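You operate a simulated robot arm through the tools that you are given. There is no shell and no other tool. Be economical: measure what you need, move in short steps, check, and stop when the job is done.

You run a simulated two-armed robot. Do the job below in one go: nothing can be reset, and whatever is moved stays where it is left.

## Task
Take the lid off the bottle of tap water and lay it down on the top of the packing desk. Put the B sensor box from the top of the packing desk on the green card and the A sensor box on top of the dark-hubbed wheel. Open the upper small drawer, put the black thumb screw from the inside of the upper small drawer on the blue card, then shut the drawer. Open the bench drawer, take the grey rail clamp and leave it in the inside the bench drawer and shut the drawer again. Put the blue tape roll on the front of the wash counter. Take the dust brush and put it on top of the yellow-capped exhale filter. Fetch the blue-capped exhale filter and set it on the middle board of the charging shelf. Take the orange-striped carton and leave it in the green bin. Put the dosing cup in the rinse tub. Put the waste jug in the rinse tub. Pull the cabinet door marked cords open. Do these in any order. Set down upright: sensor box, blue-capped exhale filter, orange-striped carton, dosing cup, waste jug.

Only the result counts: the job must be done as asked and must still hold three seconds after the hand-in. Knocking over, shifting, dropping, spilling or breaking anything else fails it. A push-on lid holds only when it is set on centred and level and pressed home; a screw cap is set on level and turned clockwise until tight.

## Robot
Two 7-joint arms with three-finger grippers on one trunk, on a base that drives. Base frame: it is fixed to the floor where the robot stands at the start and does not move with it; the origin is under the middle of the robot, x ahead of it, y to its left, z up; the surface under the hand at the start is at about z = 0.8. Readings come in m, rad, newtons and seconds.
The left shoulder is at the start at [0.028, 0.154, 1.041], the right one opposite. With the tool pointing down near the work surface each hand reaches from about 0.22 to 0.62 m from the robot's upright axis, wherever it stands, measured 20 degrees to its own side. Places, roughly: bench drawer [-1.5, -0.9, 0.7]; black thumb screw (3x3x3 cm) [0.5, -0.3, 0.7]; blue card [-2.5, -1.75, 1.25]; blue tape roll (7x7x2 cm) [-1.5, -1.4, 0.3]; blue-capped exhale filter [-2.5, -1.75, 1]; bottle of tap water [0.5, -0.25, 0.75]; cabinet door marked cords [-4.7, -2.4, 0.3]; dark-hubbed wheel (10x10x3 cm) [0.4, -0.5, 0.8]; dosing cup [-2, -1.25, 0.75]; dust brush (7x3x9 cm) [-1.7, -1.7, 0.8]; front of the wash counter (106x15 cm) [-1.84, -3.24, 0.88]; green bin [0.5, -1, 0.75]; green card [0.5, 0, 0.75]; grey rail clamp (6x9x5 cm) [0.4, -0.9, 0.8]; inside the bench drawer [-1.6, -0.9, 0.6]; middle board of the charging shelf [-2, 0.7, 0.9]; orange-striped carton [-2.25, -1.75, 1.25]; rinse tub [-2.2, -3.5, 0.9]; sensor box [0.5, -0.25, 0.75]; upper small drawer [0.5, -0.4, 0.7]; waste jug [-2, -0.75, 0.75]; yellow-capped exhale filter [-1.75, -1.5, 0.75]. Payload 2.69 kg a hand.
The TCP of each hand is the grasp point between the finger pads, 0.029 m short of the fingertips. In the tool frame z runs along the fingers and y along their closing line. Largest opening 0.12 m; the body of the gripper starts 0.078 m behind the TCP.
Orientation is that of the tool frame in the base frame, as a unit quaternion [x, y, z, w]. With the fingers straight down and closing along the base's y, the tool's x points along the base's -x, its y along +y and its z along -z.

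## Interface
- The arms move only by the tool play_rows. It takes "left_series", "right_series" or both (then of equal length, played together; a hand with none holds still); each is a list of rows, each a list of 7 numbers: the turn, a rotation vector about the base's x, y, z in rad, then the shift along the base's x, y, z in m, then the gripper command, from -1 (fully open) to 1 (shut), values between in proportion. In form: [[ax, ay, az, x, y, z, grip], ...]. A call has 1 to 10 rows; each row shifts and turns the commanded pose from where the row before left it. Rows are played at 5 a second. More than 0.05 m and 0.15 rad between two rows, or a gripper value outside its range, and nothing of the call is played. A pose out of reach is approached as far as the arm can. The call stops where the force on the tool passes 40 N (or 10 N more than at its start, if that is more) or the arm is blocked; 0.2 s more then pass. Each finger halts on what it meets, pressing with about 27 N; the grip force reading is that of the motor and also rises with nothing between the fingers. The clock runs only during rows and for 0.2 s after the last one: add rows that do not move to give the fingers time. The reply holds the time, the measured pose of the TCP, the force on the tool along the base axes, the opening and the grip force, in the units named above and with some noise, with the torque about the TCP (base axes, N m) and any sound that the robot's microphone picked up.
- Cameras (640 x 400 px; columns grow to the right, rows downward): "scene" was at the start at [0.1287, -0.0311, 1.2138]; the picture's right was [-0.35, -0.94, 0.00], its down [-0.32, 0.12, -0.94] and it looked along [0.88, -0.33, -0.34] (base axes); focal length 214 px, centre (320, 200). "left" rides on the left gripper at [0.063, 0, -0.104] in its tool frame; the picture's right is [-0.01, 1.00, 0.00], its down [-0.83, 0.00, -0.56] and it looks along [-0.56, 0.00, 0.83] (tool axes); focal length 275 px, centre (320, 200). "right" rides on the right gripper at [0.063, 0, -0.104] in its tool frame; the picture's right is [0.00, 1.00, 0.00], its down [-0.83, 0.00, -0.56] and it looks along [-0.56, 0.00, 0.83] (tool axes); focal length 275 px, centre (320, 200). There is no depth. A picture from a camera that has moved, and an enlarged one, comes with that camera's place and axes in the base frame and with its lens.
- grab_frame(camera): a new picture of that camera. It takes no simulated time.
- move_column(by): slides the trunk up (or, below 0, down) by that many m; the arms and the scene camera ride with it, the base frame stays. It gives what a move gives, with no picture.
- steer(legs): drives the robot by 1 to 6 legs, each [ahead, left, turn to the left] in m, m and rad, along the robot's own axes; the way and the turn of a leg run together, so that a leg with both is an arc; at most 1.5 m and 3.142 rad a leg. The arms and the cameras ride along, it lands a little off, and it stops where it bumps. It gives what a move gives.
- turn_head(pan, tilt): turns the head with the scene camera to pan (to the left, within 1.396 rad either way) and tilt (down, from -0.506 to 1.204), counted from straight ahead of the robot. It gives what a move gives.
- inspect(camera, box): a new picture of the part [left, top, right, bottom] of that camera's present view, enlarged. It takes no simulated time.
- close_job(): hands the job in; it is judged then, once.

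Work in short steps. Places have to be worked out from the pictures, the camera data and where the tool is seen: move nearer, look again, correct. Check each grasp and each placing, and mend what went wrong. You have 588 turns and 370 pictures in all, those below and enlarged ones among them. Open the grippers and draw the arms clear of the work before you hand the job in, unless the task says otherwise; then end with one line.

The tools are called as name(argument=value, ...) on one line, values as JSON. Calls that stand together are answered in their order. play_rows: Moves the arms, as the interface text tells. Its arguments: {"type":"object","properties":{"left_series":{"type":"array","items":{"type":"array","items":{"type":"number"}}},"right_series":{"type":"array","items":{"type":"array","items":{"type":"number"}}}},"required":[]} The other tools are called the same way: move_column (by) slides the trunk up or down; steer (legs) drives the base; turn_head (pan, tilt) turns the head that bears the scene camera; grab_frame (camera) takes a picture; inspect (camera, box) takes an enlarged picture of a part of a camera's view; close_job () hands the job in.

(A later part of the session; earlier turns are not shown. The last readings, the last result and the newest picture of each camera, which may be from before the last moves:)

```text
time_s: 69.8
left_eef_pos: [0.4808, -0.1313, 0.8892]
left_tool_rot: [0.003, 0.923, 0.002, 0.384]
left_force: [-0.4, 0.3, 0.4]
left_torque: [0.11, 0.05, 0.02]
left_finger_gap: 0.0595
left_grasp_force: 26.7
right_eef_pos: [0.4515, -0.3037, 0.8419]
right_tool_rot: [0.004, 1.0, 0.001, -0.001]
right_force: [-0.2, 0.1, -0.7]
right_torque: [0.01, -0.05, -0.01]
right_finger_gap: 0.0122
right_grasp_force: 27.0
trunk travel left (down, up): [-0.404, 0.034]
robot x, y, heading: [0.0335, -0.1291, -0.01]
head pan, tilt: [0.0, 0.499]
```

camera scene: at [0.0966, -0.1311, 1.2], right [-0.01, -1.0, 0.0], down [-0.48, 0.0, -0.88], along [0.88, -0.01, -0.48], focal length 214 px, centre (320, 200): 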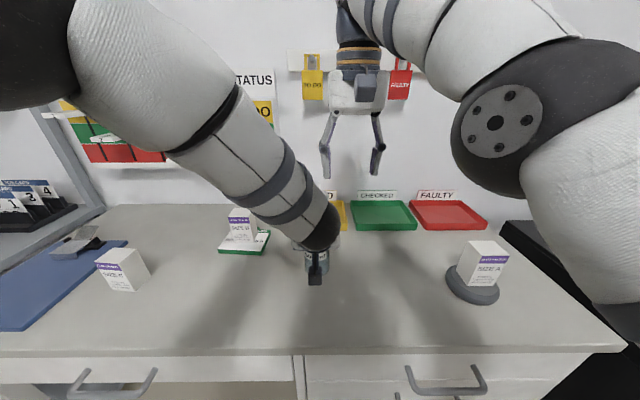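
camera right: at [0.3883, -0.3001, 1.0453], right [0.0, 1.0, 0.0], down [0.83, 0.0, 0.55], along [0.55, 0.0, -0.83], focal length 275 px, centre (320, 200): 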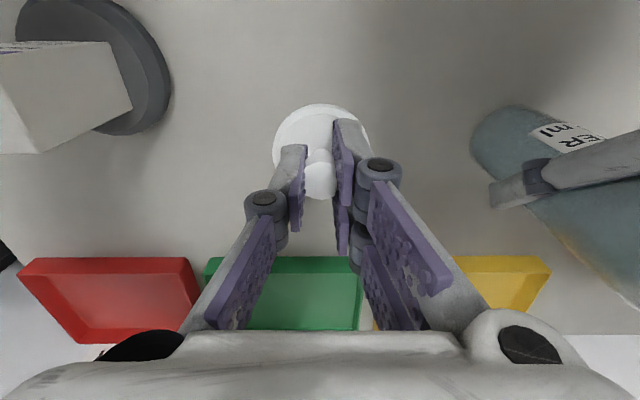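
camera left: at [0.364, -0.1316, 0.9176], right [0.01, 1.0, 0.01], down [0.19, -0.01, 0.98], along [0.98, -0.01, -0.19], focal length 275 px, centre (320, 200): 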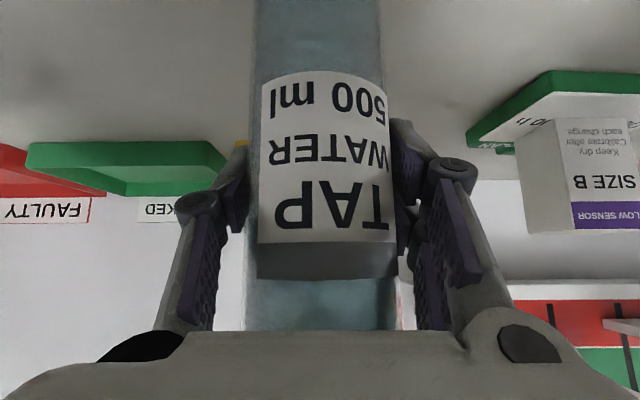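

No contact yet; a few more small steps down.

play_rows(right_series=[[0, 0, 0, 0, 0, -0.004, 1], [0, 0, 0, 0, 0, -0.004, 1], [0, 0, 0, 0, 0, 0, 1]])

grab_frame(camera="right")

```text
time_s: 70.6
left_eef_pos: [0.4787, -0.1312, 0.8894]
left_tool_rot: [0.005, 0.924, 0.001, 0.382]
left_force: [-0.1, 0.2, -5.1]
left_torque: [-0.01, -0.03, -0.01]
left_finger_gap: 0.0595
left_grasp_force: 27.3
right_eef_pos: [0.4512, -0.302, 0.8368]
right_tool_rot: [0.006, 1.0, 0.001, 0.003]
right_force: [-8.9, -2.4, 31.3]
right_torque: [-0.04, 0.37, 0.01]
right_finger_gap: 0.0122
right_grasp_force: 26.8
trunk travel left (down, up): [-0.404, 0.034]
robot x, y, heading: [0.0302, -0.1314, -0.005]
head pan, tilt: [0.0, 0.499]
stopped in row 3 (right hand): the force on the tool passed its limit at 42 N (the readings are from after the stop); the commanded pose is now the measured one
```

```text
310 pictures are left
camera right: at [0.3885, -0.3029, 0.9429], right [0.01, 1.0, 0.0], down [0.83, 0.0, 0.56], along [0.56, 0.0, -0.83], focal length 275 px, centre (320, 200)
```

right: 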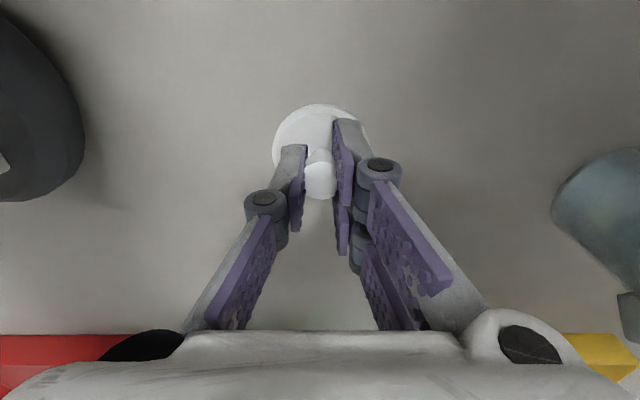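

Lid is on the desk. I open the right hand and rise; the left hand releases the bottle and retracts.

play_rows(right_series=[[0, 0, 0, 0, 0, 0.001, 0.6], [0, 0, 0, 0, 0, 0, 0.2], [0, 0, 0, 0, 0, 0, 0.0], [0, 0, 0, 0, 0, 0.04, 0], [0, 0, 0, 0, 0, 0.04, 0], [0, 0, 0, 0, 0, 0.04, 0], [0, 0, 0, 0, 0, 0.0, 0], [0, 0, 0, 0, 0, 0.0, 0]], left_series=[[0, 0, 0, 0, 0, 0, 1], [0, 0, 0, 0, 0, 0, 0.0], [0, 0, 0, 0, 0, 0, -0.5], [0, 0, 0, 0, 0, 0, -1], [0, 0, 0, -0.03, 0, 0.03, -1], [0, 0, 0, -0.03, 0, 0.03, -1], [0, 0, 0, -0.03, 0, 0.03, -1], [0, 0, 0, 0, 0, 0, -1]])

grab_frame(camera="right")

grab_frame(camera="left")

```text
time_s: 72.4
left_eef_pos: [0.393, -0.1305, 0.9797]
left_tool_rot: [0.004, 0.924, 0.001, 0.383]
left_force: [0.7, -0.7, 0.3]
left_torque: [-0.02, -0.02, 0.01]
left_finger_gap: 0.1197
left_grasp_force: 0.1
right_eef_pos: [0.4478, -0.3044, 0.9578]
right_tool_rot: [0.005, 1.0, 0.001, 0.001]
right_force: [0.1, 0.8, -0.2]
right_torque: [0.03, 0.02, -0.01]
right_finger_gap: 0.06
right_grasp_force: 0.0
trunk travel left (down, up): [-0.404, 0.034]
robot x, y, heading: [0.0336, -0.1303, -0.012]
head pan, tilt: [0.0, 0.499]
```

```text
309 pictures are left
camera right: at [0.386, -0.3043, 1.0624], right [0.01, 1.0, 0.0], down [0.83, 0.0, 0.56], along [0.56, 0.0, -0.83], focal length 275 px, centre (320, 200)
```

right: 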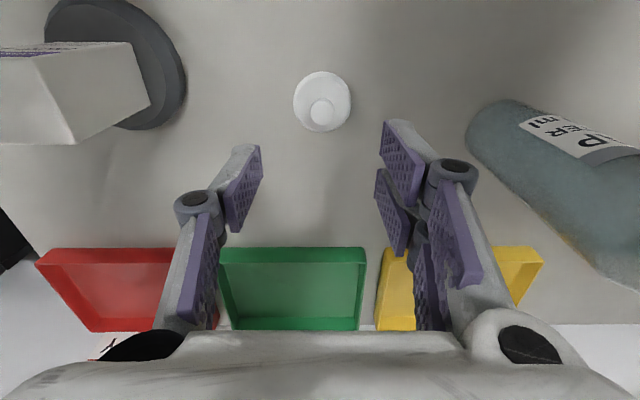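

```text
308 pictures are left
camera left: at [0.2752, -0.1319, 1.0087], right [0.01, 1.0, 0.01], down [0.19, -0.01, 0.98], along [0.98, -0.01, -0.19], focal length 275 px, centre (320, 200)
```

left: 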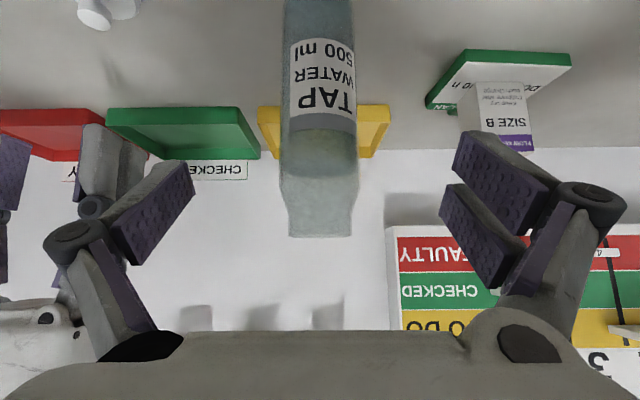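

Lid lies on the desk, bottle stands. Now I back off 0.3 m and un-tilt the left hand, then look at the drawers.

steer(legs=[[-0.3, 0.0, 0], [0, -0.1, 0]])

play_rows(left_series=[[0, 0.13, 0, 0, 0.03, 0, -1], [0, 0.13, 0, 0, 0.04, 0, -1], [0, 0.13, 0, 0, 0.04, 0, -1], [0, 0.13, 0, 0, 0.04, 0, -1], [0, 0.13, 0, 0, 0.04, 0, -1], [0, 0.135, 0, 0, 0.02, 0, -1], [0, 0, 0, 0, 0, 0, -1]])

turn_head(pan=-0.2, tilt=0.8)

grab_frame(camera="scene")

grab_frame(camera="right")

```text
time_s: 75.4
left_eef_pos: [0.0927, -0.2269, 0.9786]
left_tool_rot: [0.002, 0.924, 0.001, 0.383]
left_force: [0.1, 1.0, -0.2]
left_torque: [0.05, 0.03, 0.0]
left_finger_gap: 0.1201
left_grasp_force: 0.0
right_eef_pos: [0.1481, -0.3961, 0.9567]
right_tool_rot: [0.003, 1.0, 0.001, 0.0]
right_force: [0.5, -0.6, 0.1]
right_torque: [-0.01, -0.01, -0.01]
right_finger_gap: 0.0599
right_grasp_force: 0.0
trunk travel left (down, up): [-0.404, 0.034]
robot x, y, heading: [-0.2707, -0.2275, -0.003]
head pan, tilt: [0.0, 0.499]
```

```text
time_s: 77.0
left_eef_pos: [0.0918, -0.0176, 0.9796]
left_tool_rot: [0.003, 1.0, -0.001, 0.0]
left_force: [0.4, 0.6, -0.3]
left_torque: [-0.02, -0.01, 0.01]
left_finger_gap: 0.1201
left_grasp_force: 0.1
right_eef_pos: [0.1491, -0.397, 0.9563]
right_tool_rot: [0.002, 1.0, -0.001, 0.0]
right_force: [0.9, 0.5, -0.4]
right_torque: [-0.02, 0.02, 0.0]
right_finger_gap: 0.0603
right_grasp_force: 0.0
trunk travel left (down, up): [-0.404, 0.034]
robot x, y, heading: [-0.2674, -0.225, -0.006]
head pan, tilt: [0.0, 0.499]
```

```text
time_s: 77.8
left_eef_pos: [0.093, -0.0179, 0.9793]
left_tool_rot: [0.003, 1.0, 0.0, 0.0]
left_force: [-0.6, -0.6, -0.4]
left_torque: [-0.05, 0.02, 0.0]
left_finger_gap: 0.1201
left_grasp_force: 0.1
right_eef_pos: [0.1505, -0.3979, 0.958]
right_tool_rot: [0.003, 1.0, 0.001, -0.001]
right_force: [-0.5, -0.4, -0.4]
right_torque: [0.0, -0.01, 0.0]
right_finger_gap: 0.06
right_grasp_force: 0.1
trunk travel left (down, up): [-0.404, 0.034]
robot x, y, heading: [-0.2681, -0.2269, -0.009]
head pan, tilt: [-0.201, 0.799]
```

```text
307 pictures are left
camera scene: at [-0.147, -0.2433, 1.174], right [-0.2, -0.98, 0.0], down [-0.7, 0.15, -0.7], along [0.68, -0.14, -0.72], focal length 214 px, centre (320, 200)
```

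scene: 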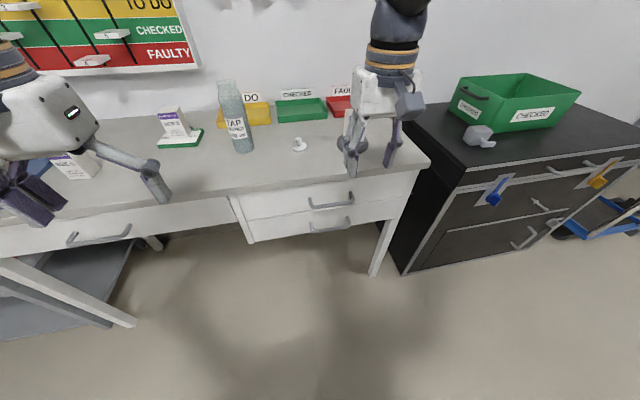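

```text
306 pictures are left
camera right: at [0.0868, -0.3984, 1.0625], right [0.0, 1.0, 0.0], down [0.83, 0.0, 0.56], along [0.56, 0.0, -0.83], focal length 275 px, centre (320, 200)
```

right: 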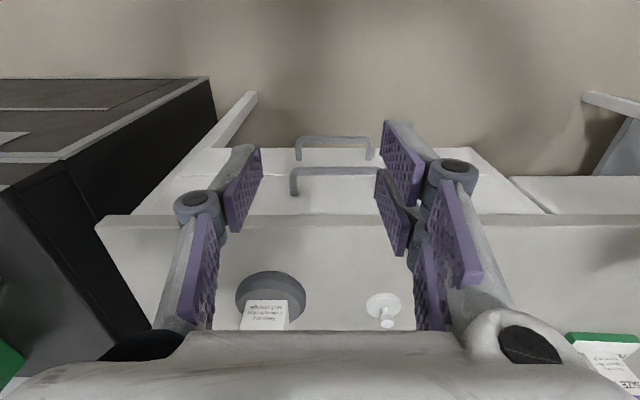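

I see the upper drawer's bow handle below the desk edge (edge x≈0.306). I'll grip its bar with fingers slanted 45° forward and closing in the vertical plane: first yaw the right hand 90°.

play_rows(right_series=[[0, 0, 0.15, 0, 0, 0, 0], [0, 0, 0.15, 0, 0, 0, 0], [0, 0, 0.15, 0, 0, 0, 0], [0, 0, 0.15, 0, 0, 0, 0], [0, 0, 0.15, 0, 0, 0, 0], [0, 0, 0.15, 0, 0, 0, 0], [0, 0, 0.15, 0, 0, 0, 0], [0, 0, 0.15, 0, 0, 0, 0], [0, 0, 0.15, 0, 0, 0, 0], [0, 0, 0.15, 0, 0, 0, 0]])

play_rows(right_series=[[0, 0, 0.07, 0, 0, 0, 0], [0, -0.13, 0, 0, 0, 0, 0], [0, -0.13, 0, 0, 0, 0, 0], [0, -0.13, 0, 0, 0, 0, 0], [0, -0.13, 0, 0, 0, 0, 0], [0, -0.13, 0, 0, 0, 0, 0], [0, -0.135, 0, 0, 0, 0, 0], [0, 0, 0, 0, 0, 0, 0]])

grab_frame(camera="right")

```text
time_s: 80.0
left_eef_pos: [0.0942, -0.0173, 0.979]
left_tool_rot: [0.002, 1.0, 0.001, 0.0]
left_force: [-0.9, -0.5, 0.1]
left_torque: [0.02, 0.03, 0.0]
left_finger_gap: 0.1198
left_grasp_force: 0.0
right_eef_pos: [0.1502, -0.396, 0.9574]
right_tool_rot: [-0.681, 0.732, 0.0, 0.0]
right_force: [0.2, 0.4, -0.7]
right_torque: [0.0, -0.02, 0.0]
right_finger_gap: 0.0603
right_grasp_force: 0.1
trunk travel left (down, up): [-0.404, 0.034]
robot x, y, heading: [-0.2696, -0.2313, -0.007]
head pan, tilt: [-0.201, 0.799]
```

```text
time_s: 81.8
left_eef_pos: [0.0935, -0.0188, 0.9792]
left_tool_rot: [0.003, 1.0, 0.001, 0.0]
left_force: [0.4, -0.4, -0.1]
left_torque: [-0.04, -0.01, 0.02]
left_finger_gap: 0.1199
left_grasp_force: 0.0
right_eef_pos: [0.1482, -0.3991, 0.9567]
right_tool_rot: [-0.651, 0.656, -0.269, 0.272]
right_force: [-1.4, -0.2, -1.0]
right_torque: [-0.01, 0.0, 0.02]
right_finger_gap: 0.0599
right_grasp_force: 0.0
trunk travel left (down, up): [-0.404, 0.034]
robot x, y, heading: [-0.2652, -0.2271, -0.003]
head pan, tilt: [-0.201, 0.799]
```

```text
305 pictures are left
camera right: at [0.0761, -0.4615, 1.0318], right [-0.71, 0.0, -0.71], down [-0.39, 0.83, 0.4], along [0.59, 0.56, -0.59], focal length 275 px, centre (320, 200)
```

right: 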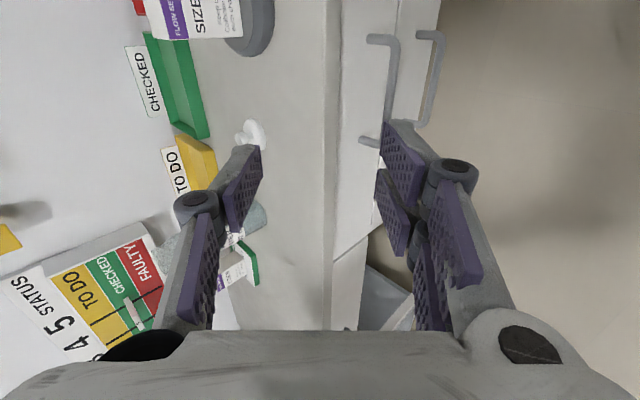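

The upper handle's bar is near x≈0.28, y -0.435…-0.30, z≈0.69. I move to a standoff along the 45° axis and look again.

play_rows(right_series=[[0, 0, 0, 0, 0.01, -0.045, 0], [0, 0, 0, 0, 0.01, -0.045, 0], [0, 0, 0, 0.015, 0.01, -0.04, 0], [0, 0, 0, 0.02, 0, -0.03, 0], [0, 0, 0, 0.015, 0, -0.02, 0], [0, 0, 0, 0, 0, 0, 0]])

grab_frame(camera="right")

```text
time_s: 83.2
left_eef_pos: [0.0927, -0.0179, 0.9796]
left_tool_rot: [0.002, 1.0, 0.001, 0.0]
left_force: [-0.8, 1.4, 1.0]
left_torque: [-0.01, -0.02, -0.01]
left_finger_gap: 0.1201
left_grasp_force: 0.0
right_eef_pos: [0.1977, -0.3662, 0.7769]
right_tool_rot: [-0.651, 0.656, -0.269, 0.271]
right_force: [-0.3, -0.3, 0.2]
right_torque: [0.03, -0.03, 0.01]
right_finger_gap: 0.06
right_grasp_force: 0.0
trunk travel left (down, up): [-0.404, 0.034]
robot x, y, heading: [-0.2684, -0.2275, -0.004]
head pan, tilt: [-0.201, 0.799]
```

```text
304 pictures are left
camera right: at [0.1251, -0.4294, 0.8515], right [-0.71, 0.0, -0.71], down [-0.39, 0.83, 0.39], along [0.59, 0.56, -0.59], focal length 275 px, centre (320, 200)
```

right: 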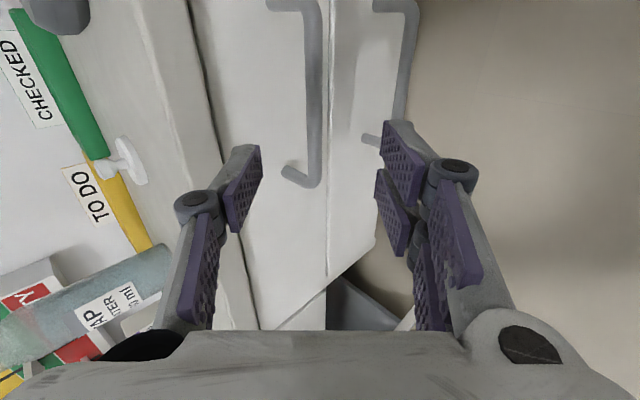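

Bar at about x 0.291, z 0.693, mid y -0.367. I advance along the tool axis so the bar sits between the pads.

play_rows(right_series=[[0, 0, 0, 0.025, 0, -0.021, 0], [0, 0, 0, 0.025, 0, -0.021, 0], [0, 0, 0, 0.025, 0, -0.023, 0], [0, 0, 0, 0.01, 0, -0.01, 0], [0, 0, 0, 0, 0, 0, 0]])

grab_frame(camera="right")

```text
time_s: 84.4
left_eef_pos: [0.0929, -0.0186, 0.98]
left_tool_rot: [0.003, 1.0, 0.001, 0.0]
left_force: [0.3, -0.5, -0.7]
left_torque: [0.01, -0.02, 0.01]
left_finger_gap: 0.1202
left_grasp_force: 0.0
right_eef_pos: [0.2833, -0.3658, 0.7018]
right_tool_rot: [-0.651, 0.656, -0.268, 0.271]
right_force: [-3.1, -0.7, 1.1]
right_torque: [-0.02, -0.01, 0.01]
right_finger_gap: 0.0668
right_grasp_force: 0.1
trunk travel left (down, up): [-0.404, 0.034]
robot x, y, heading: [-0.2686, -0.2279, -0.007]
head pan, tilt: [-0.201, 0.799]
```

```text
303 pictures are left
camera right: at [0.2111, -0.4308, 0.7768], right [-0.71, 0.0, -0.71], down [-0.39, 0.83, 0.39], along [0.59, 0.56, -0.59], focal length 275 px, centre (320, 200)
```

right: 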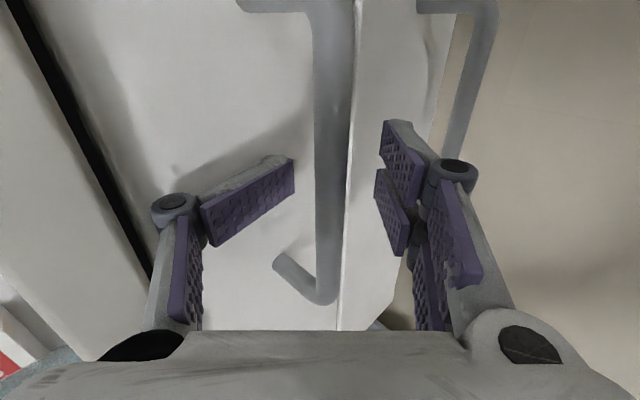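

The bar is between the fingers; the upper fingertip touches the drawer front slightly. I back 5 mm and close.

play_rows(right_series=[[0, 0, 0, -0.003, 0, 0.003, 0.2], [0, 0, 0, 0, 0, 0, 0.6], [0, 0, 0, 0, 0, 0, 1], [0, 0, 0, 0, 0, 0, 1]])

grab_frame(camera="right")

```text
time_s: 85.4
left_eef_pos: [0.0933, -0.0176, 0.9786]
left_tool_rot: [0.003, 1.0, 0.001, -0.001]
left_force: [-0.2, -0.1, 0.1]
left_torque: [-0.01, 0.01, 0.01]
left_finger_gap: 0.1197
left_grasp_force: 0.1
right_eef_pos: [0.2795, -0.367, 0.7025]
right_tool_rot: [-0.652, 0.656, -0.266, 0.27]
right_force: [-14.9, 1.6, -18.4]
right_torque: [-0.57, -0.38, 0.19]
right_finger_gap: 0.0132
right_grasp_force: 37.7
trunk travel left (down, up): [-0.404, 0.034]
robot x, y, heading: [-0.2705, -0.23, -0.01]
head pan, tilt: [-0.201, 0.799]
```

```text
302 pictures are left
camera right: at [0.2068, -0.4306, 0.7768], right [-0.71, 0.0, -0.7], down [-0.39, 0.83, 0.4], along [0.58, 0.56, -0.59], focal length 275 px, centre (320, 200)
```

right: 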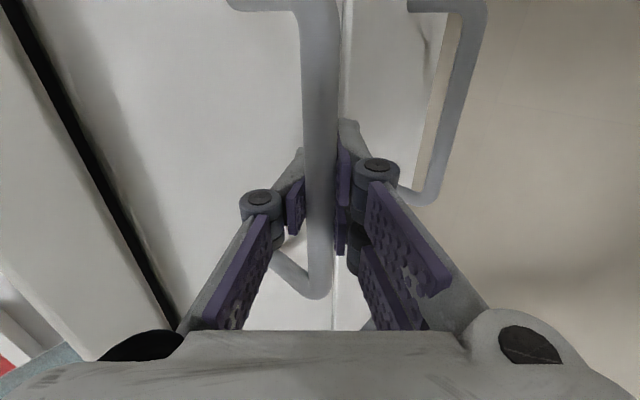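

Bar gripped (13 mm). Pull back with the arm.

play_rows(right_series=[[0, 0, 0, -0.02, 0, -0.002, 1], [0, 0, 0, -0.03, 0, 0, 1], [0, 0, 0, -0.03, 0, 0, 1], [0, 0, 0, -0.03, 0, 0, 1], [0, 0, 0, 0, 0, 0, 1]])

grab_frame(camera="scene")

```text
time_s: 86.6
left_eef_pos: [0.0924, -0.0163, 0.9783]
left_tool_rot: [0.002, 1.0, 0.001, 0.0]
left_force: [0.7, -0.3, -0.2]
left_torque: [-0.02, -0.02, 0.02]
left_finger_gap: 0.12
left_grasp_force: 0.0
right_eef_pos: [0.1718, -0.3669, 0.702]
right_tool_rot: [-0.652, 0.655, -0.268, 0.271]
right_force: [-0.6, 8.1, -14.4]
right_torque: [-0.53, -0.12, 0.29]
right_finger_gap: 0.0103
right_grasp_force: 37.6
trunk travel left (down, up): [-0.404, 0.034]
robot x, y, heading: [-0.2656, -0.2299, -0.006]
head pan, tilt: [-0.201, 0.799]
```

```text
301 pictures are left
camera scene: at [-0.1464, -0.2428, 1.1739], right [-0.2, -0.98, 0.0], down [-0.7, 0.15, -0.7], along [0.68, -0.14, -0.72], focal length 214 px, centre (320, 200)
```

scene: 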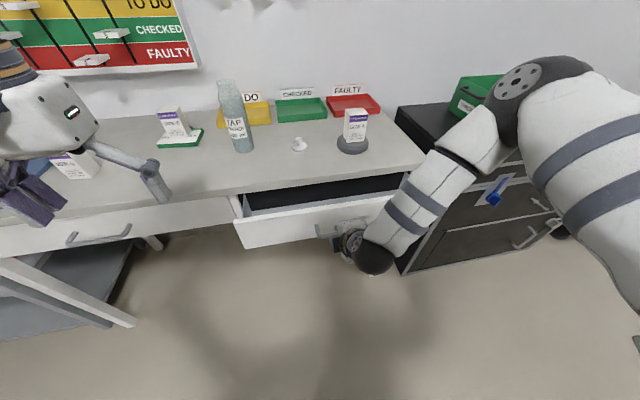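

The drawer slides open. Pull another 9 cm.

play_rows(right_series=[[0, 0, 0, -0.03, 0, 0, 1], [0, 0, 0, -0.03, 0, 0, 1], [0, 0, 0, -0.03, 0, 0, 1], [0, 0, 0, 0, 0, 0, 1]])

grab_frame(camera="scene")

```text
time_s: 87.6
left_eef_pos: [0.0928, -0.0178, 0.9797]
left_tool_rot: [0.002, 1.0, 0.001, 0.002]
left_force: [0.2, -0.5, -0.5]
left_torque: [-0.01, -0.01, -0.01]
left_finger_gap: 0.1199
left_grasp_force: 0.1
right_eef_pos: [0.0801, -0.3664, 0.7026]
right_tool_rot: [-0.651, 0.655, -0.27, 0.273]
right_force: [-0.4, -0.1, 7.1]
right_torque: [0.09, 0.09, 0.88]
right_finger_gap: 0.0098
right_grasp_force: 36.5
trunk travel left (down, up): [-0.404, 0.034]
robot x, y, heading: [-0.2664, -0.2279, -0.006]
head pan, tilt: [-0.201, 0.799]
```

```text
300 pictures are left
camera scene: at [-0.1476, -0.2433, 1.1743], right [-0.2, -0.98, 0.0], down [-0.7, 0.15, -0.7], along [0.68, -0.14, -0.72], focal length 214 px, centre (320, 200)
```

scene: 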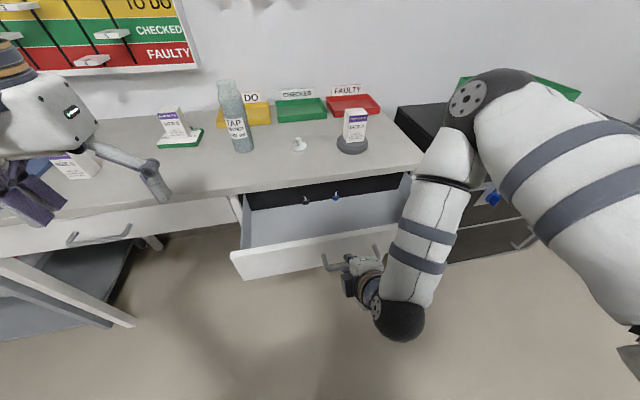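

I see a black and a blue screw at the back of the drawer, still under the desk edge. I pull further.

play_rows(right_series=[[0, 0, 0, -0.03, 0, 0, 1], [0, 0, 0, -0.03, 0, 0, 1], [0, 0, 0, -0.02, 0, 0, 1], [0, 0, 0, 0, 0, 0, 1]])

inspect(camera="scene", box=[220, 140, 440, 300])

```text
time_s: 88.3
left_eef_pos: [0.092, -0.0172, 0.9798]
left_tool_rot: [0.003, 1.0, 0.001, 0.0]
left_force: [-0.4, 0.6, -0.2]
left_torque: [0.0, -0.01, -0.02]
left_finger_gap: 0.1198
left_grasp_force: 0.1
right_eef_pos: [0.0247, -0.3664, 0.7027]
right_tool_rot: [-0.649, 0.654, -0.275, 0.274]
right_force: [-0.3, -3.7, 17.2]
right_torque: [-0.08, 0.13, 0.73]
right_finger_gap: 0.0102
right_grasp_force: 37.3
right hand out of reach, approached as far as the arm can: row 3
trunk travel left (down, up): [-0.404, 0.034]
robot x, y, heading: [-0.2661, -0.2258, -0.012]
head pan, tilt: [-0.201, 0.799]
stopped in row 3 (right hand): the force on the tool passed its limit at 46 N (the readings are from after the stop); the commanded pose is now the measured one
```

```text
2.50 times, centred on (330, 220) of scene
camera zoom: at [-0.1476, -0.2436, 1.1741], right [-0.2, -0.98, 0.0], down [-0.7, 0.15, -0.7], along [0.68, -0.14, -0.72], focal length 536 px, centre (295, 150)
```

zoom: 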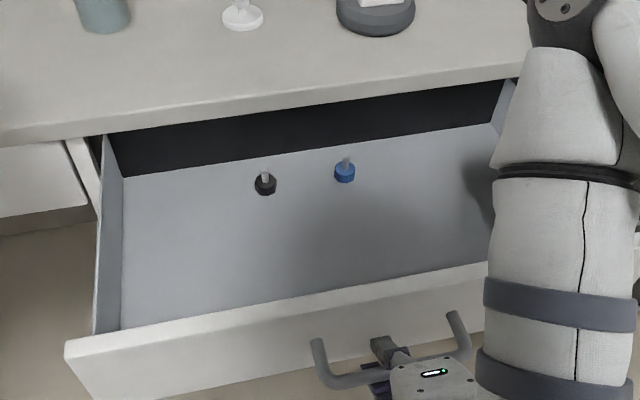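

The screw sits near x≈0.29 under the edge. I drive the base back 6 cm with the handle held to open more.

steer(legs=[[-0.06, 0, 0]])

grab_frame(camera="scene")

```text
time_s: 89.2
left_eef_pos: [0.0296, -0.0173, 0.9794]
left_tool_rot: [0.001, 1.0, 0.001, 0.001]
left_force: [-0.1, 0.5, -0.5]
left_torque: [0.0, -0.05, -0.03]
left_finger_gap: 0.1201
left_grasp_force: 0.0
right_eef_pos: [-0.0366, -0.3656, 0.7027]
right_tool_rot: [-0.649, 0.654, -0.276, 0.274]
right_force: [1.7, -10.1, 28.9]
right_torque: [-0.17, 0.17, 0.49]
right_finger_gap: 0.0101
right_grasp_force: 36.9
trunk travel left (down, up): [-0.404, 0.034]
robot x, y, heading: [-0.3269, -0.227, -0.006]
head pan, tilt: [-0.201, 0.799]
```

```text
298 pictures are left
camera scene: at [-0.2101, -0.2434, 1.1743], right [-0.2, -0.98, 0.0], down [-0.7, 0.15, -0.7], along [0.68, -0.14, -0.72], focal length 214 px, centre (320, 200)
```

scene: 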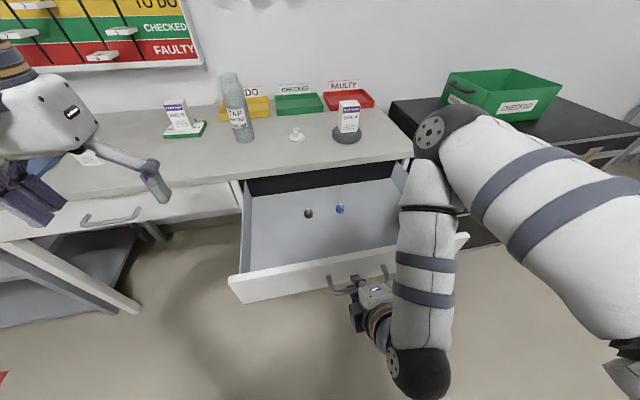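

Screw now at x≈0.227. I release the handle and retract along the tool axis.

play_rows(right_series=[[0, 0, 0, 0, 0, 0, 0.3], [0, 0, 0, 0, 0, 0, 0.0], [0, 0, 0, 0, 0, 0, 0.0], [0, 0, 0, -0.015, 0, 0.02, 0], [0, 0, 0, -0.01, 0, 0.03, 0], [0, 0, 0, 0, 0, 0.04, 0], [0, 0, 0, 0, 0, 0, 0]])

grab_frame(camera="scene")

```text
time_s: 90.8
left_eef_pos: [0.031, -0.0181, 0.9796]
left_tool_rot: [0.002, 1.0, 0.001, 0.0]
left_force: [0.8, -0.3, 0.8]
left_torque: [-0.04, 0.0, 0.01]
left_finger_gap: 0.12
left_grasp_force: 0.1
right_eef_pos: [-0.0228, -0.3294, 0.7332]
right_tool_rot: [-0.649, 0.654, -0.274, 0.274]
right_force: [-1.4, 0.5, -1.5]
right_torque: [-0.01, 0.01, -0.01]
right_finger_gap: 0.0594
right_grasp_force: 0.1
right hand out of reach, approached as far as the arm can: row 4, 5, 6
trunk travel left (down, up): [-0.404, 0.034]
robot x, y, heading: [-0.3265, -0.2304, 0.001]
head pan, tilt: [-0.201, 0.799]
```

```text
297 pictures are left
camera scene: at [-0.2086, -0.2432, 1.174], right [-0.2, -0.98, 0.0], down [-0.7, 0.15, -0.7], along [0.68, -0.14, -0.72], focal length 214 px, centre (320, 200)
```

scene: 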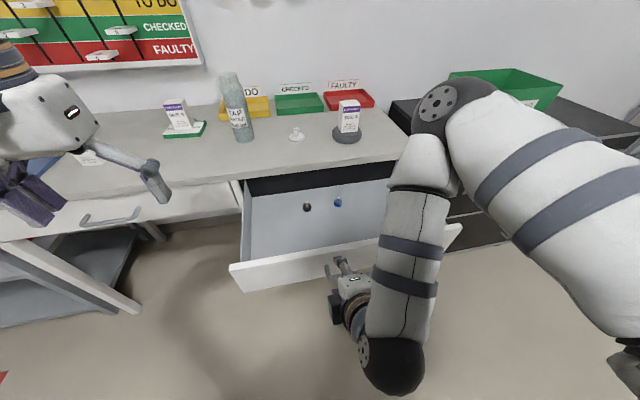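

The hand drifted due to the near reach limit. I look from the right camera.

grab_frame(camera="right")

```text
296 pictures are left
camera right: at [-0.0985, -0.3936, 0.8065], right [-0.7, 0.0, -0.71], down [-0.39, 0.83, 0.39], along [0.6, 0.55, -0.58], focal length 275 px, centre (320, 200)
```

right: 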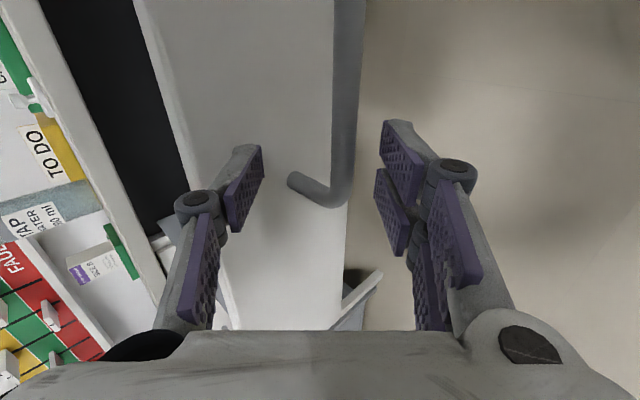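

The hand is clear of the bar now. I drive back 0.15 m.

steer(legs=[[-0.15, 0, 0]])

play_rows(right_series=[[0, 0, 0, 0.0, -0.03, 0.03, 0], [0, 0, 0, 0.02, -0.03, 0.03, 0], [0, 0, 0, 0.02, -0.03, 0.03, 0], [0, 0, 0, 0.02, -0.03, 0.03, 0], [0, 0, 0, 0, 0, 0, 0]])

grab_frame(camera="scene")

```text
time_s: 92.2
left_eef_pos: [-0.1157, -0.0162, 0.9794]
left_tool_rot: [0.002, 1.0, 0.001, 0.001]
left_force: [-1.1, -0.7, 1.7]
left_torque: [0.0, -0.02, 0.01]
left_finger_gap: 0.12
left_grasp_force: 0.1
right_eef_pos: [-0.1713, -0.3298, 0.7318]
right_tool_rot: [-0.649, 0.655, -0.275, 0.274]
right_force: [-0.7, 1.0, 0.6]
right_torque: [-0.03, 0.0, 0.0]
right_finger_gap: 0.0599
right_grasp_force: 0.0
trunk travel left (down, up): [-0.404, 0.034]
robot x, y, heading: [-0.4728, -0.2303, -0.003]
head pan, tilt: [-0.201, 0.799]
```

```text
time_s: 93.4
left_eef_pos: [-0.1163, -0.0175, 0.979]
left_tool_rot: [0.001, 1.0, 0.001, 0.0]
left_force: [0.2, 0.4, 0.0]
left_torque: [0.02, -0.01, 0.0]
left_finger_gap: 0.1198
left_grasp_force: 0.2
right_eef_pos: [-0.0718, -0.4284, 0.8191]
right_tool_rot: [-0.65, 0.654, -0.275, 0.273]
right_force: [1.3, -0.5, -0.1]
right_torque: [-0.03, 0.01, 0.0]
right_finger_gap: 0.0598
right_grasp_force: 0.0
right hand out of reach, approached as far as the arm can: row 1, 2, 3
trunk travel left (down, up): [-0.404, 0.034]
robot x, y, heading: [-0.4754, -0.228, 0.001]
head pan, tilt: [-0.201, 0.799]
```

```text
295 pictures are left
camera scene: at [-0.3555, -0.2422, 1.1739], right [-0.2, -0.98, 0.0], down [-0.7, 0.15, -0.7], along [0.68, -0.14, -0.72], focal length 214 px, centre (320, 200)
```

scene: 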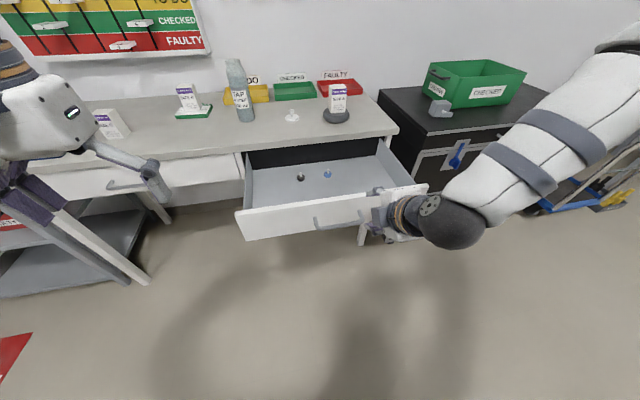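

I raise the right hand outward, then drive so the left hand can reach the screw (≈0.256, -0.293).

play_rows(right_series=[[0, 0, 0, 0.0, -0.02, 0.04, 0], [0, 0, 0, 0.0, -0.03, 0.04, 0], [0, 0, 0, 0.0, -0.03, 0.03, 0], [0, 0, 0, 0, 0, 0, 0]])

steer(legs=[[0, -0.15, 0], [0.13, 0, 0]])

grab_frame(camera="left")

grab_frame(camera="scene")

```text
time_s: 94.4
left_eef_pos: [-0.1158, -0.0166, 0.9785]
left_tool_rot: [0.002, 1.0, 0.0, -0.001]
left_force: [0.3, 0.6, 0.0]
left_torque: [-0.02, 0.0, -0.01]
left_finger_gap: 0.1201
left_grasp_force: 0.1
right_eef_pos: [-0.065, -0.5077, 0.9258]
right_tool_rot: [-0.649, 0.654, -0.275, 0.274]
right_force: [0.1, -0.3, -0.6]
right_torque: [0.01, -0.01, -0.01]
right_finger_gap: 0.06
right_grasp_force: 0.1
right hand out of reach, approached as far as the arm can: row 1
trunk travel left (down, up): [-0.404, 0.034]
robot x, y, heading: [-0.4758, -0.2274, -0.002]
head pan, tilt: [-0.201, 0.799]
```

```text
time_s: 97.1
left_eef_pos: [0.0149, -0.1667, 0.9774]
left_tool_rot: [0.003, 1.0, 0.001, 0.0]
left_force: [-0.3, 0.1, -0.4]
left_torque: [0.0, 0.02, 0.0]
left_finger_gap: 0.1197
left_grasp_force: 0.1
right_eef_pos: [0.0641, -0.6585, 0.9256]
right_tool_rot: [-0.649, 0.655, -0.276, 0.273]
right_force: [0.5, 0.3, -0.3]
right_torque: [0.01, 0.01, -0.01]
right_finger_gap: 0.0599
right_grasp_force: 0.1
trunk travel left (down, up): [-0.404, 0.034]
robot x, y, heading: [-0.345, -0.3792, -0.008]
head pan, tilt: [-0.201, 0.799]
```

```text
294 pictures are left
camera left: at [-0.0474, -0.1678, 1.0831], right [0.01, 1.0, 0.0], down [0.83, -0.01, 0.56], along [0.56, 0.0, -0.83], focal length 275 px, centre (320, 200)
```

left: 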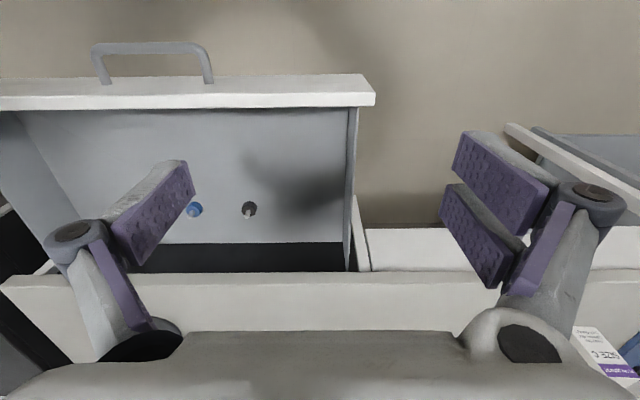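

```text
293 pictures are left
camera scene: at [-0.225, -0.3919, 1.1739], right [-0.21, -0.98, 0.0], down [-0.7, 0.15, -0.7], along [0.68, -0.14, -0.72], focal length 214 px, centre (320, 200)
```

scene: 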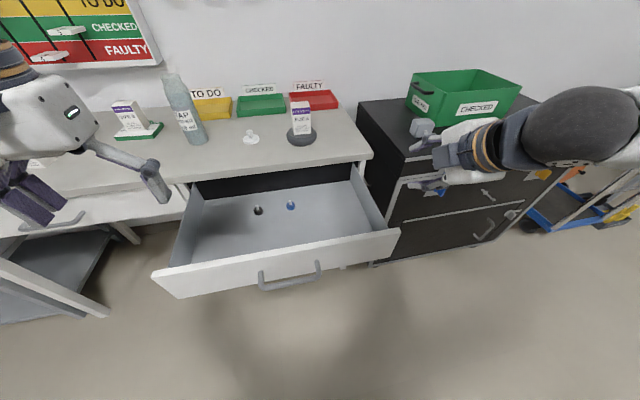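

The screw is about (0.258, -0.30, 0.66). I nudge ahead 4 cm and lower the trunk 0.15 for reach.

steer(legs=[[0.045, 0, 0]])

play_rows(left_series=[[0, 0, 0, 0.04, -0.02, 0.0, 0], [0, 0, 0, 0.04, -0.02, 0.0, 0], [0, 0, 0, 0.04, -0.02, 0, 0], [0, 0, 0, 0.04, -0.02, 0, 0], [0, 0, 0, 0.03, -0.03, 0, 0], [0, 0, 0, 0, -0.025, 0, 0], [0, 0, 0, 0, 0, 0, 0]])

move_column(by=-0.12)

grab_frame(camera="left")

```text
time_s: 98.0
left_eef_pos: [0.0605, -0.1676, 0.9779]
left_tool_rot: [0.003, 1.0, 0.0, 0.0]
left_force: [0.4, 0.1, -0.1]
left_torque: [0.0, 0.02, 0.02]
left_finger_gap: 0.1199
left_grasp_force: 0.0
right_eef_pos: [0.1094, -0.6587, 0.9256]
right_tool_rot: [-0.649, 0.655, -0.275, 0.273]
right_force: [0.5, -0.4, -1.0]
right_torque: [-0.02, 0.0, -0.02]
right_finger_gap: 0.06
right_grasp_force: 0.0
trunk travel left (down, up): [-0.404, 0.034]
robot x, y, heading: [-0.3019, -0.3744, -0.009]
head pan, tilt: [-0.201, 0.799]
```

```text
time_s: 99.6
left_eef_pos: [0.249, -0.3011, 0.9762]
left_tool_rot: [0.004, 1.0, 0.001, 0.0]
left_force: [-0.3, -0.1, -0.6]
left_torque: [0.0, 0.03, 0.0]
left_finger_gap: 0.0599
left_grasp_force: 0.1
right_eef_pos: [0.1092, -0.6581, 0.926]
right_tool_rot: [-0.648, 0.655, -0.276, 0.273]
right_force: [-0.4, 0.7, -0.1]
right_torque: [0.0, 0.02, 0.02]
right_finger_gap: 0.0603
right_grasp_force: 0.0
trunk travel left (down, up): [-0.404, 0.034]
robot x, y, heading: [-0.3008, -0.3749, -0.005]
head pan, tilt: [-0.201, 0.799]
```

```text
time_s: 101.1
left_eef_pos: [0.2511, -0.3023, 0.7299]
left_tool_rot: [0.004, 0.993, 0.001, -0.121]
left_force: [-0.3, -0.5, -0.5]
left_torque: [0.01, 0.0, -0.01]
left_finger_gap: 0.0598
left_grasp_force: 0.2
right_eef_pos: [0.1036, -0.6591, 0.7269]
right_tool_rot: [-0.673, 0.68, -0.207, 0.205]
right_force: [0.4, 0.3, -0.9]
right_torque: [-0.01, 0.0, 0.01]
right_finger_gap: 0.06
right_grasp_force: 0.1
trunk travel left (down, up): [-0.284, 0.154]
robot x, y, heading: [-0.3029, -0.3761, -0.007]
head pan, tilt: [-0.201, 0.799]
```

```text
292 pictures are left
camera left: at [0.215, -0.3034, 0.8455], right [0.01, 1.0, 0.0], down [0.94, -0.01, 0.34], along [0.34, 0.0, -0.94], focal length 275 px, centre (320, 200)
```

left: 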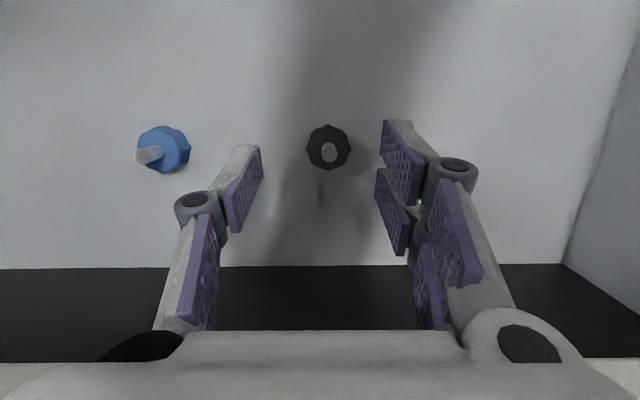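

The trunk move also pitched the arms by ~0.24 rad. I level the left hand (rotate −0.243 about y) and align over the black screw at (0.247, -0.298).

play_rows(left_series=[[0, -0.12, 0, 0.0, 0.0, 0.0, 0], [0, -0.123, 0, -0.004, 0.004, 0.0, 0], [0, 0, 0, 0, 0, 0, 0]])

grab_frame(camera="left")

grab_frame(camera="scene")

```text
time_s: 101.7
left_eef_pos: [0.2697, -0.3075, 0.7294]
left_tool_rot: [-0.002, 0.997, 0.006, -0.072]
left_force: [-17.9, 2.0, 6.7]
left_torque: [0.08, -1.41, 0.62]
left_finger_gap: 0.0598
left_grasp_force: 0.1
left hand out of reach, approached as far as the arm can: row 1, 2
right_eef_pos: [0.1024, -0.6595, 0.7271]
right_tool_rot: [-0.673, 0.679, -0.209, 0.205]
right_force: [0.6, -0.6, 0.5]
right_torque: [0.04, 0.03, 0.0]
right_finger_gap: 0.0598
right_grasp_force: 0.0
trunk travel left (down, up): [-0.284, 0.154]
robot x, y, heading: [-0.3031, -0.3761, -0.005]
head pan, tilt: [-0.201, 0.799]
stopped in row 3 (left hand): the force on the tool passed its limit at 97 N (the readings are from after the stop); the commanded pose is now the measured one
```

```text
291 pictures are left
camera left: at [0.2215, -0.3094, 0.8415], right [0.0, 1.0, 0.01], down [0.9, -0.01, 0.43], along [0.43, 0.01, -0.9], focal length 275 px, centre (320, 200)
```

left: 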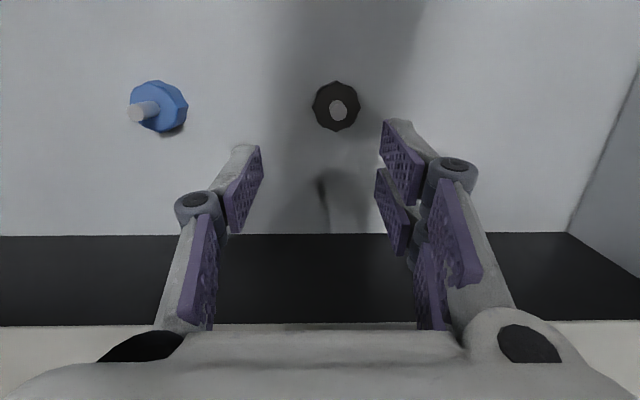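

```text
290 pictures are left
camera scene: at [-0.1266, -0.3926, 1.0394], right [-0.2, -0.98, 0.0], down [-0.7, 0.15, -0.7], along [0.68, -0.14, -0.72], focal length 214 px, centre (320, 200)
```

scene: 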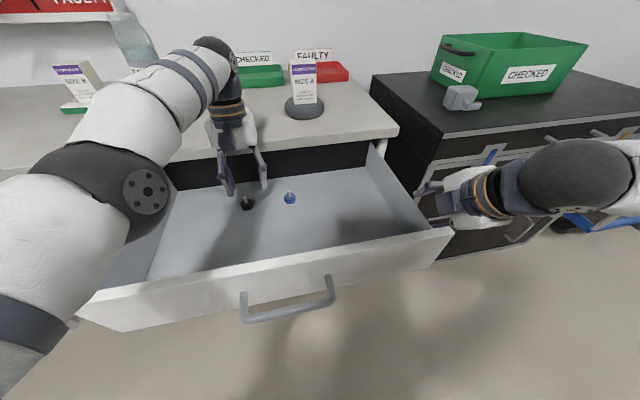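

The leaning wrist touched the desk edge. I pull back 4 cm in x, then rotate stepwise.

play_rows(left_series=[[0, 0, 0, -0.025, 0.004, 0.0, 0], [0, 0, 0, -0.025, 0.004, 0.0, 0], [0, 0, 0, 0, 0, 0, 0]])

play_rows(left_series=[[0, -0.07, 0, 0, 0, 0.0, 0], [0, -0.07, 0, 0, 0, 0.0, 0], [0, 0, 0, 0, 0, 0, 0]])

grab_frame(camera="left")

```text
time_s: 102.5
left_eef_pos: [0.2688, -0.3054, 0.7293]
left_tool_rot: [-0.001, 0.998, 0.005, -0.07]
left_force: [-18.6, -0.1, 9.1]
left_torque: [0.35, -1.47, 0.53]
left_finger_gap: 0.06
left_grasp_force: 0.2
left hand out of reach, approached as far as the arm can: row 1, 2
right_eef_pos: [0.1021, -0.6592, 0.7262]
right_tool_rot: [-0.672, 0.681, -0.209, 0.205]
right_force: [0.5, 0.6, -0.9]
right_torque: [0.01, -0.01, 0.0]
right_finger_gap: 0.0601
right_grasp_force: 0.0
trunk travel left (down, up): [-0.284, 0.154]
robot x, y, heading: [-0.301, -0.3743, -0.006]
head pan, tilt: [-0.201, 0.799]
```

```text
time_s: 102.8
left_eef_pos: [0.2698, -0.3078, 0.7288]
left_tool_rot: [-0.003, 0.998, 0.007, -0.067]
left_force: [-17.9, 3.4, 8.0]
left_torque: [0.03, -1.48, 0.67]
left_finger_gap: 0.0599
left_grasp_force: 0.0
left hand out of reach, approached as far as the arm can: row 1
right_eef_pos: [0.1018, -0.6588, 0.7264]
right_tool_rot: [-0.672, 0.68, -0.209, 0.206]
right_force: [0.6, -1.6, -0.3]
right_torque: [0.05, 0.0, 0.1]
right_finger_gap: 0.0601
right_grasp_force: 0.0
trunk travel left (down, up): [-0.284, 0.154]
robot x, y, heading: [-0.2976, -0.3743, -0.001]
head pan, tilt: [-0.201, 0.799]
stopped in row 1 (left hand): the force on the tool passed its limit at 48 N (the readings are from after the stop); the commanded pose is now the measured one
```

```text
289 pictures are left
camera left: at [0.2211, -0.3098, 0.8403], right [0.0, 1.0, 0.01], down [0.9, 0.0, 0.44], along [0.44, 0.01, -0.9], focal length 275 px, centre (320, 200)
```

left: 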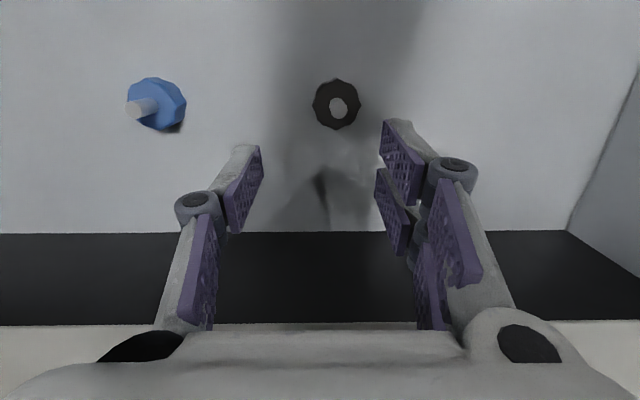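

Still touching the edge and unable to pull straight back; I lift the left hand up out of the drawer.

play_rows(left_series=[[0, 0, 0, 0.0, 0.0, 0.02, 0], [0, 0, 0, 0.0, 0.0, 0.03, 0], [0, 0, 0, 0, 0, 0.03, 0], [0, 0, 0, 0, 0, 0.03, 0], [0, 0, 0, -0.02, 0, 0.0, 0], [0, 0, 0, 0, 0, 0, 0]])

grab_frame(camera="scene")

```text
time_s: 104.2
left_eef_pos: [0.2354, -0.3037, 0.8342]
left_tool_rot: [-0.003, 0.998, 0.006, -0.067]
left_force: [0.4, -0.9, -0.6]
left_torque: [-0.02, 0.02, 0.0]
left_finger_gap: 0.0598
left_grasp_force: 0.2
left hand out of reach, approached as far as the arm can: row 2, 3, 4
right_eef_pos: [0.1042, -0.6578, 0.7267]
right_tool_rot: [-0.673, 0.68, -0.208, 0.204]
right_force: [-0.2, -0.2, 0.7]
right_torque: [-0.02, -0.04, 0.01]
right_finger_gap: 0.06
right_grasp_force: 0.1
trunk travel left (down, up): [-0.284, 0.154]
robot x, y, heading: [-0.2988, -0.3748, -0.011]
head pan, tilt: [-0.201, 0.799]
```

```text
288 pictures are left
camera scene: at [-0.1254, -0.3922, 1.0391], right [-0.2, -0.98, 0.0], down [-0.7, 0.15, -0.7], along [0.68, -0.14, -0.72], focal length 214 px, centre (320, 200)
```

scene: 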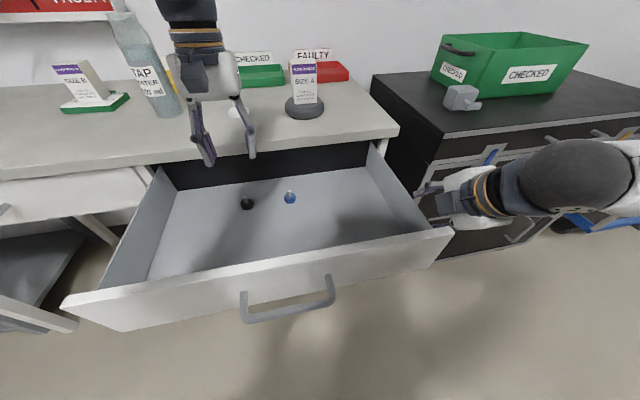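

Freed; all intact. Now I level the hand in free space.

play_rows(left_series=[[0, -0.067, 0, 0, 0, 0.0, 0], [0, -0.067, 0, 0, 0, 0.0, 0], [0, 0, 0, 0, 0, 0, 0]])

grab_frame(camera="left")

```text
time_s: 105.0
left_eef_pos: [0.2357, -0.3031, 0.8342]
left_tool_rot: [-0.003, 1.0, 0.007, 0.001]
left_force: [0.7, 0.0, 0.2]
left_torque: [0.0, 0.02, -0.02]
left_finger_gap: 0.0599
left_grasp_force: 0.1
right_eef_pos: [0.1041, -0.6583, 0.7253]
right_tool_rot: [-0.673, 0.679, -0.208, 0.205]
right_force: [0.0, 1.2, 0.2]
right_torque: [0.01, 0.0, -0.03]
right_finger_gap: 0.06
right_grasp_force: 0.1
trunk travel left (down, up): [-0.284, 0.154]
robot x, y, heading: [-0.3025, -0.3775, -0.009]
head pan, tilt: [-0.201, 0.799]
```

```text
287 pictures are left
camera left: at [0.1728, -0.3067, 0.9379], right [0.0, 1.0, 0.01], down [0.83, -0.01, 0.56], along [0.56, 0.01, -0.83], focal length 275 px, centre (320, 200)
```

left: 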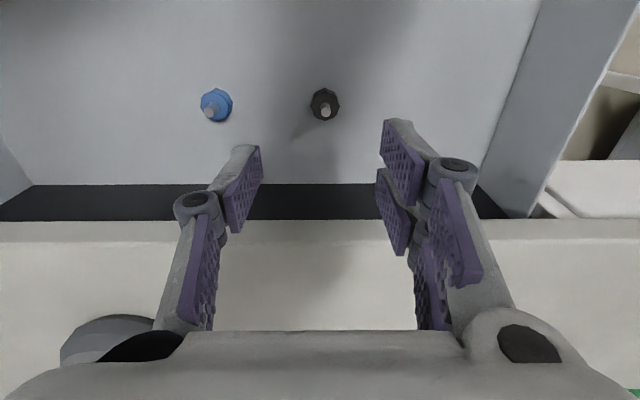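

Screw at (0.248, -0.298), around z 0.64. I descend in steps with fingers 6 cm open.

play_rows(left_series=[[0, 0, 0, 0.005, 0.003, -0.04, 0], [0, 0, 0, 0.005, 0.002, -0.04, 0], [0, 0, 0, 0, 0, -0.03, 0], [0, 0, 0, 0, 0, 0, 0]])

grab_frame(camera="left")

```text
time_s: 106.0
left_eef_pos: [0.2466, -0.2963, 0.7223]
left_tool_rot: [-0.004, 1.0, 0.006, 0.001]
left_force: [-0.1, 0.2, 0.4]
left_torque: [-0.02, 0.04, 0.02]
left_finger_gap: 0.06
left_grasp_force: 0.0
right_eef_pos: [0.1046, -0.6589, 0.7271]
right_tool_rot: [-0.673, 0.68, -0.208, 0.204]
right_force: [0.6, 0.3, 0.2]
right_torque: [0.0, -0.01, -0.02]
right_finger_gap: 0.0599
right_grasp_force: 0.0
trunk travel left (down, up): [-0.284, 0.154]
robot x, y, heading: [-0.3013, -0.3781, -0.005]
head pan, tilt: [-0.201, 0.799]
```

```text
286 pictures are left
camera left: at [0.184, -0.2994, 0.8263], right [0.0, 1.0, 0.01], down [0.83, -0.01, 0.56], along [0.56, 0.01, -0.83], focal length 275 px, centre (320, 200)
```

left: 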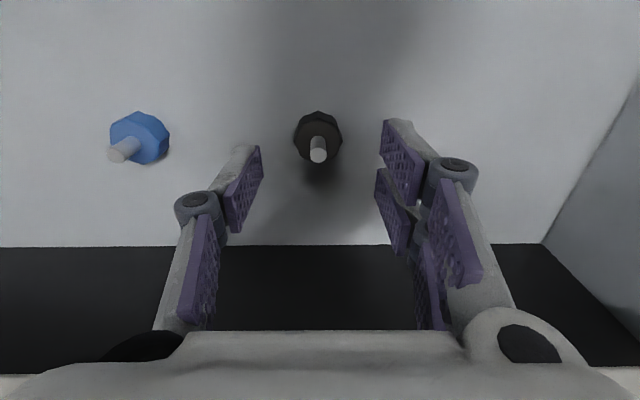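

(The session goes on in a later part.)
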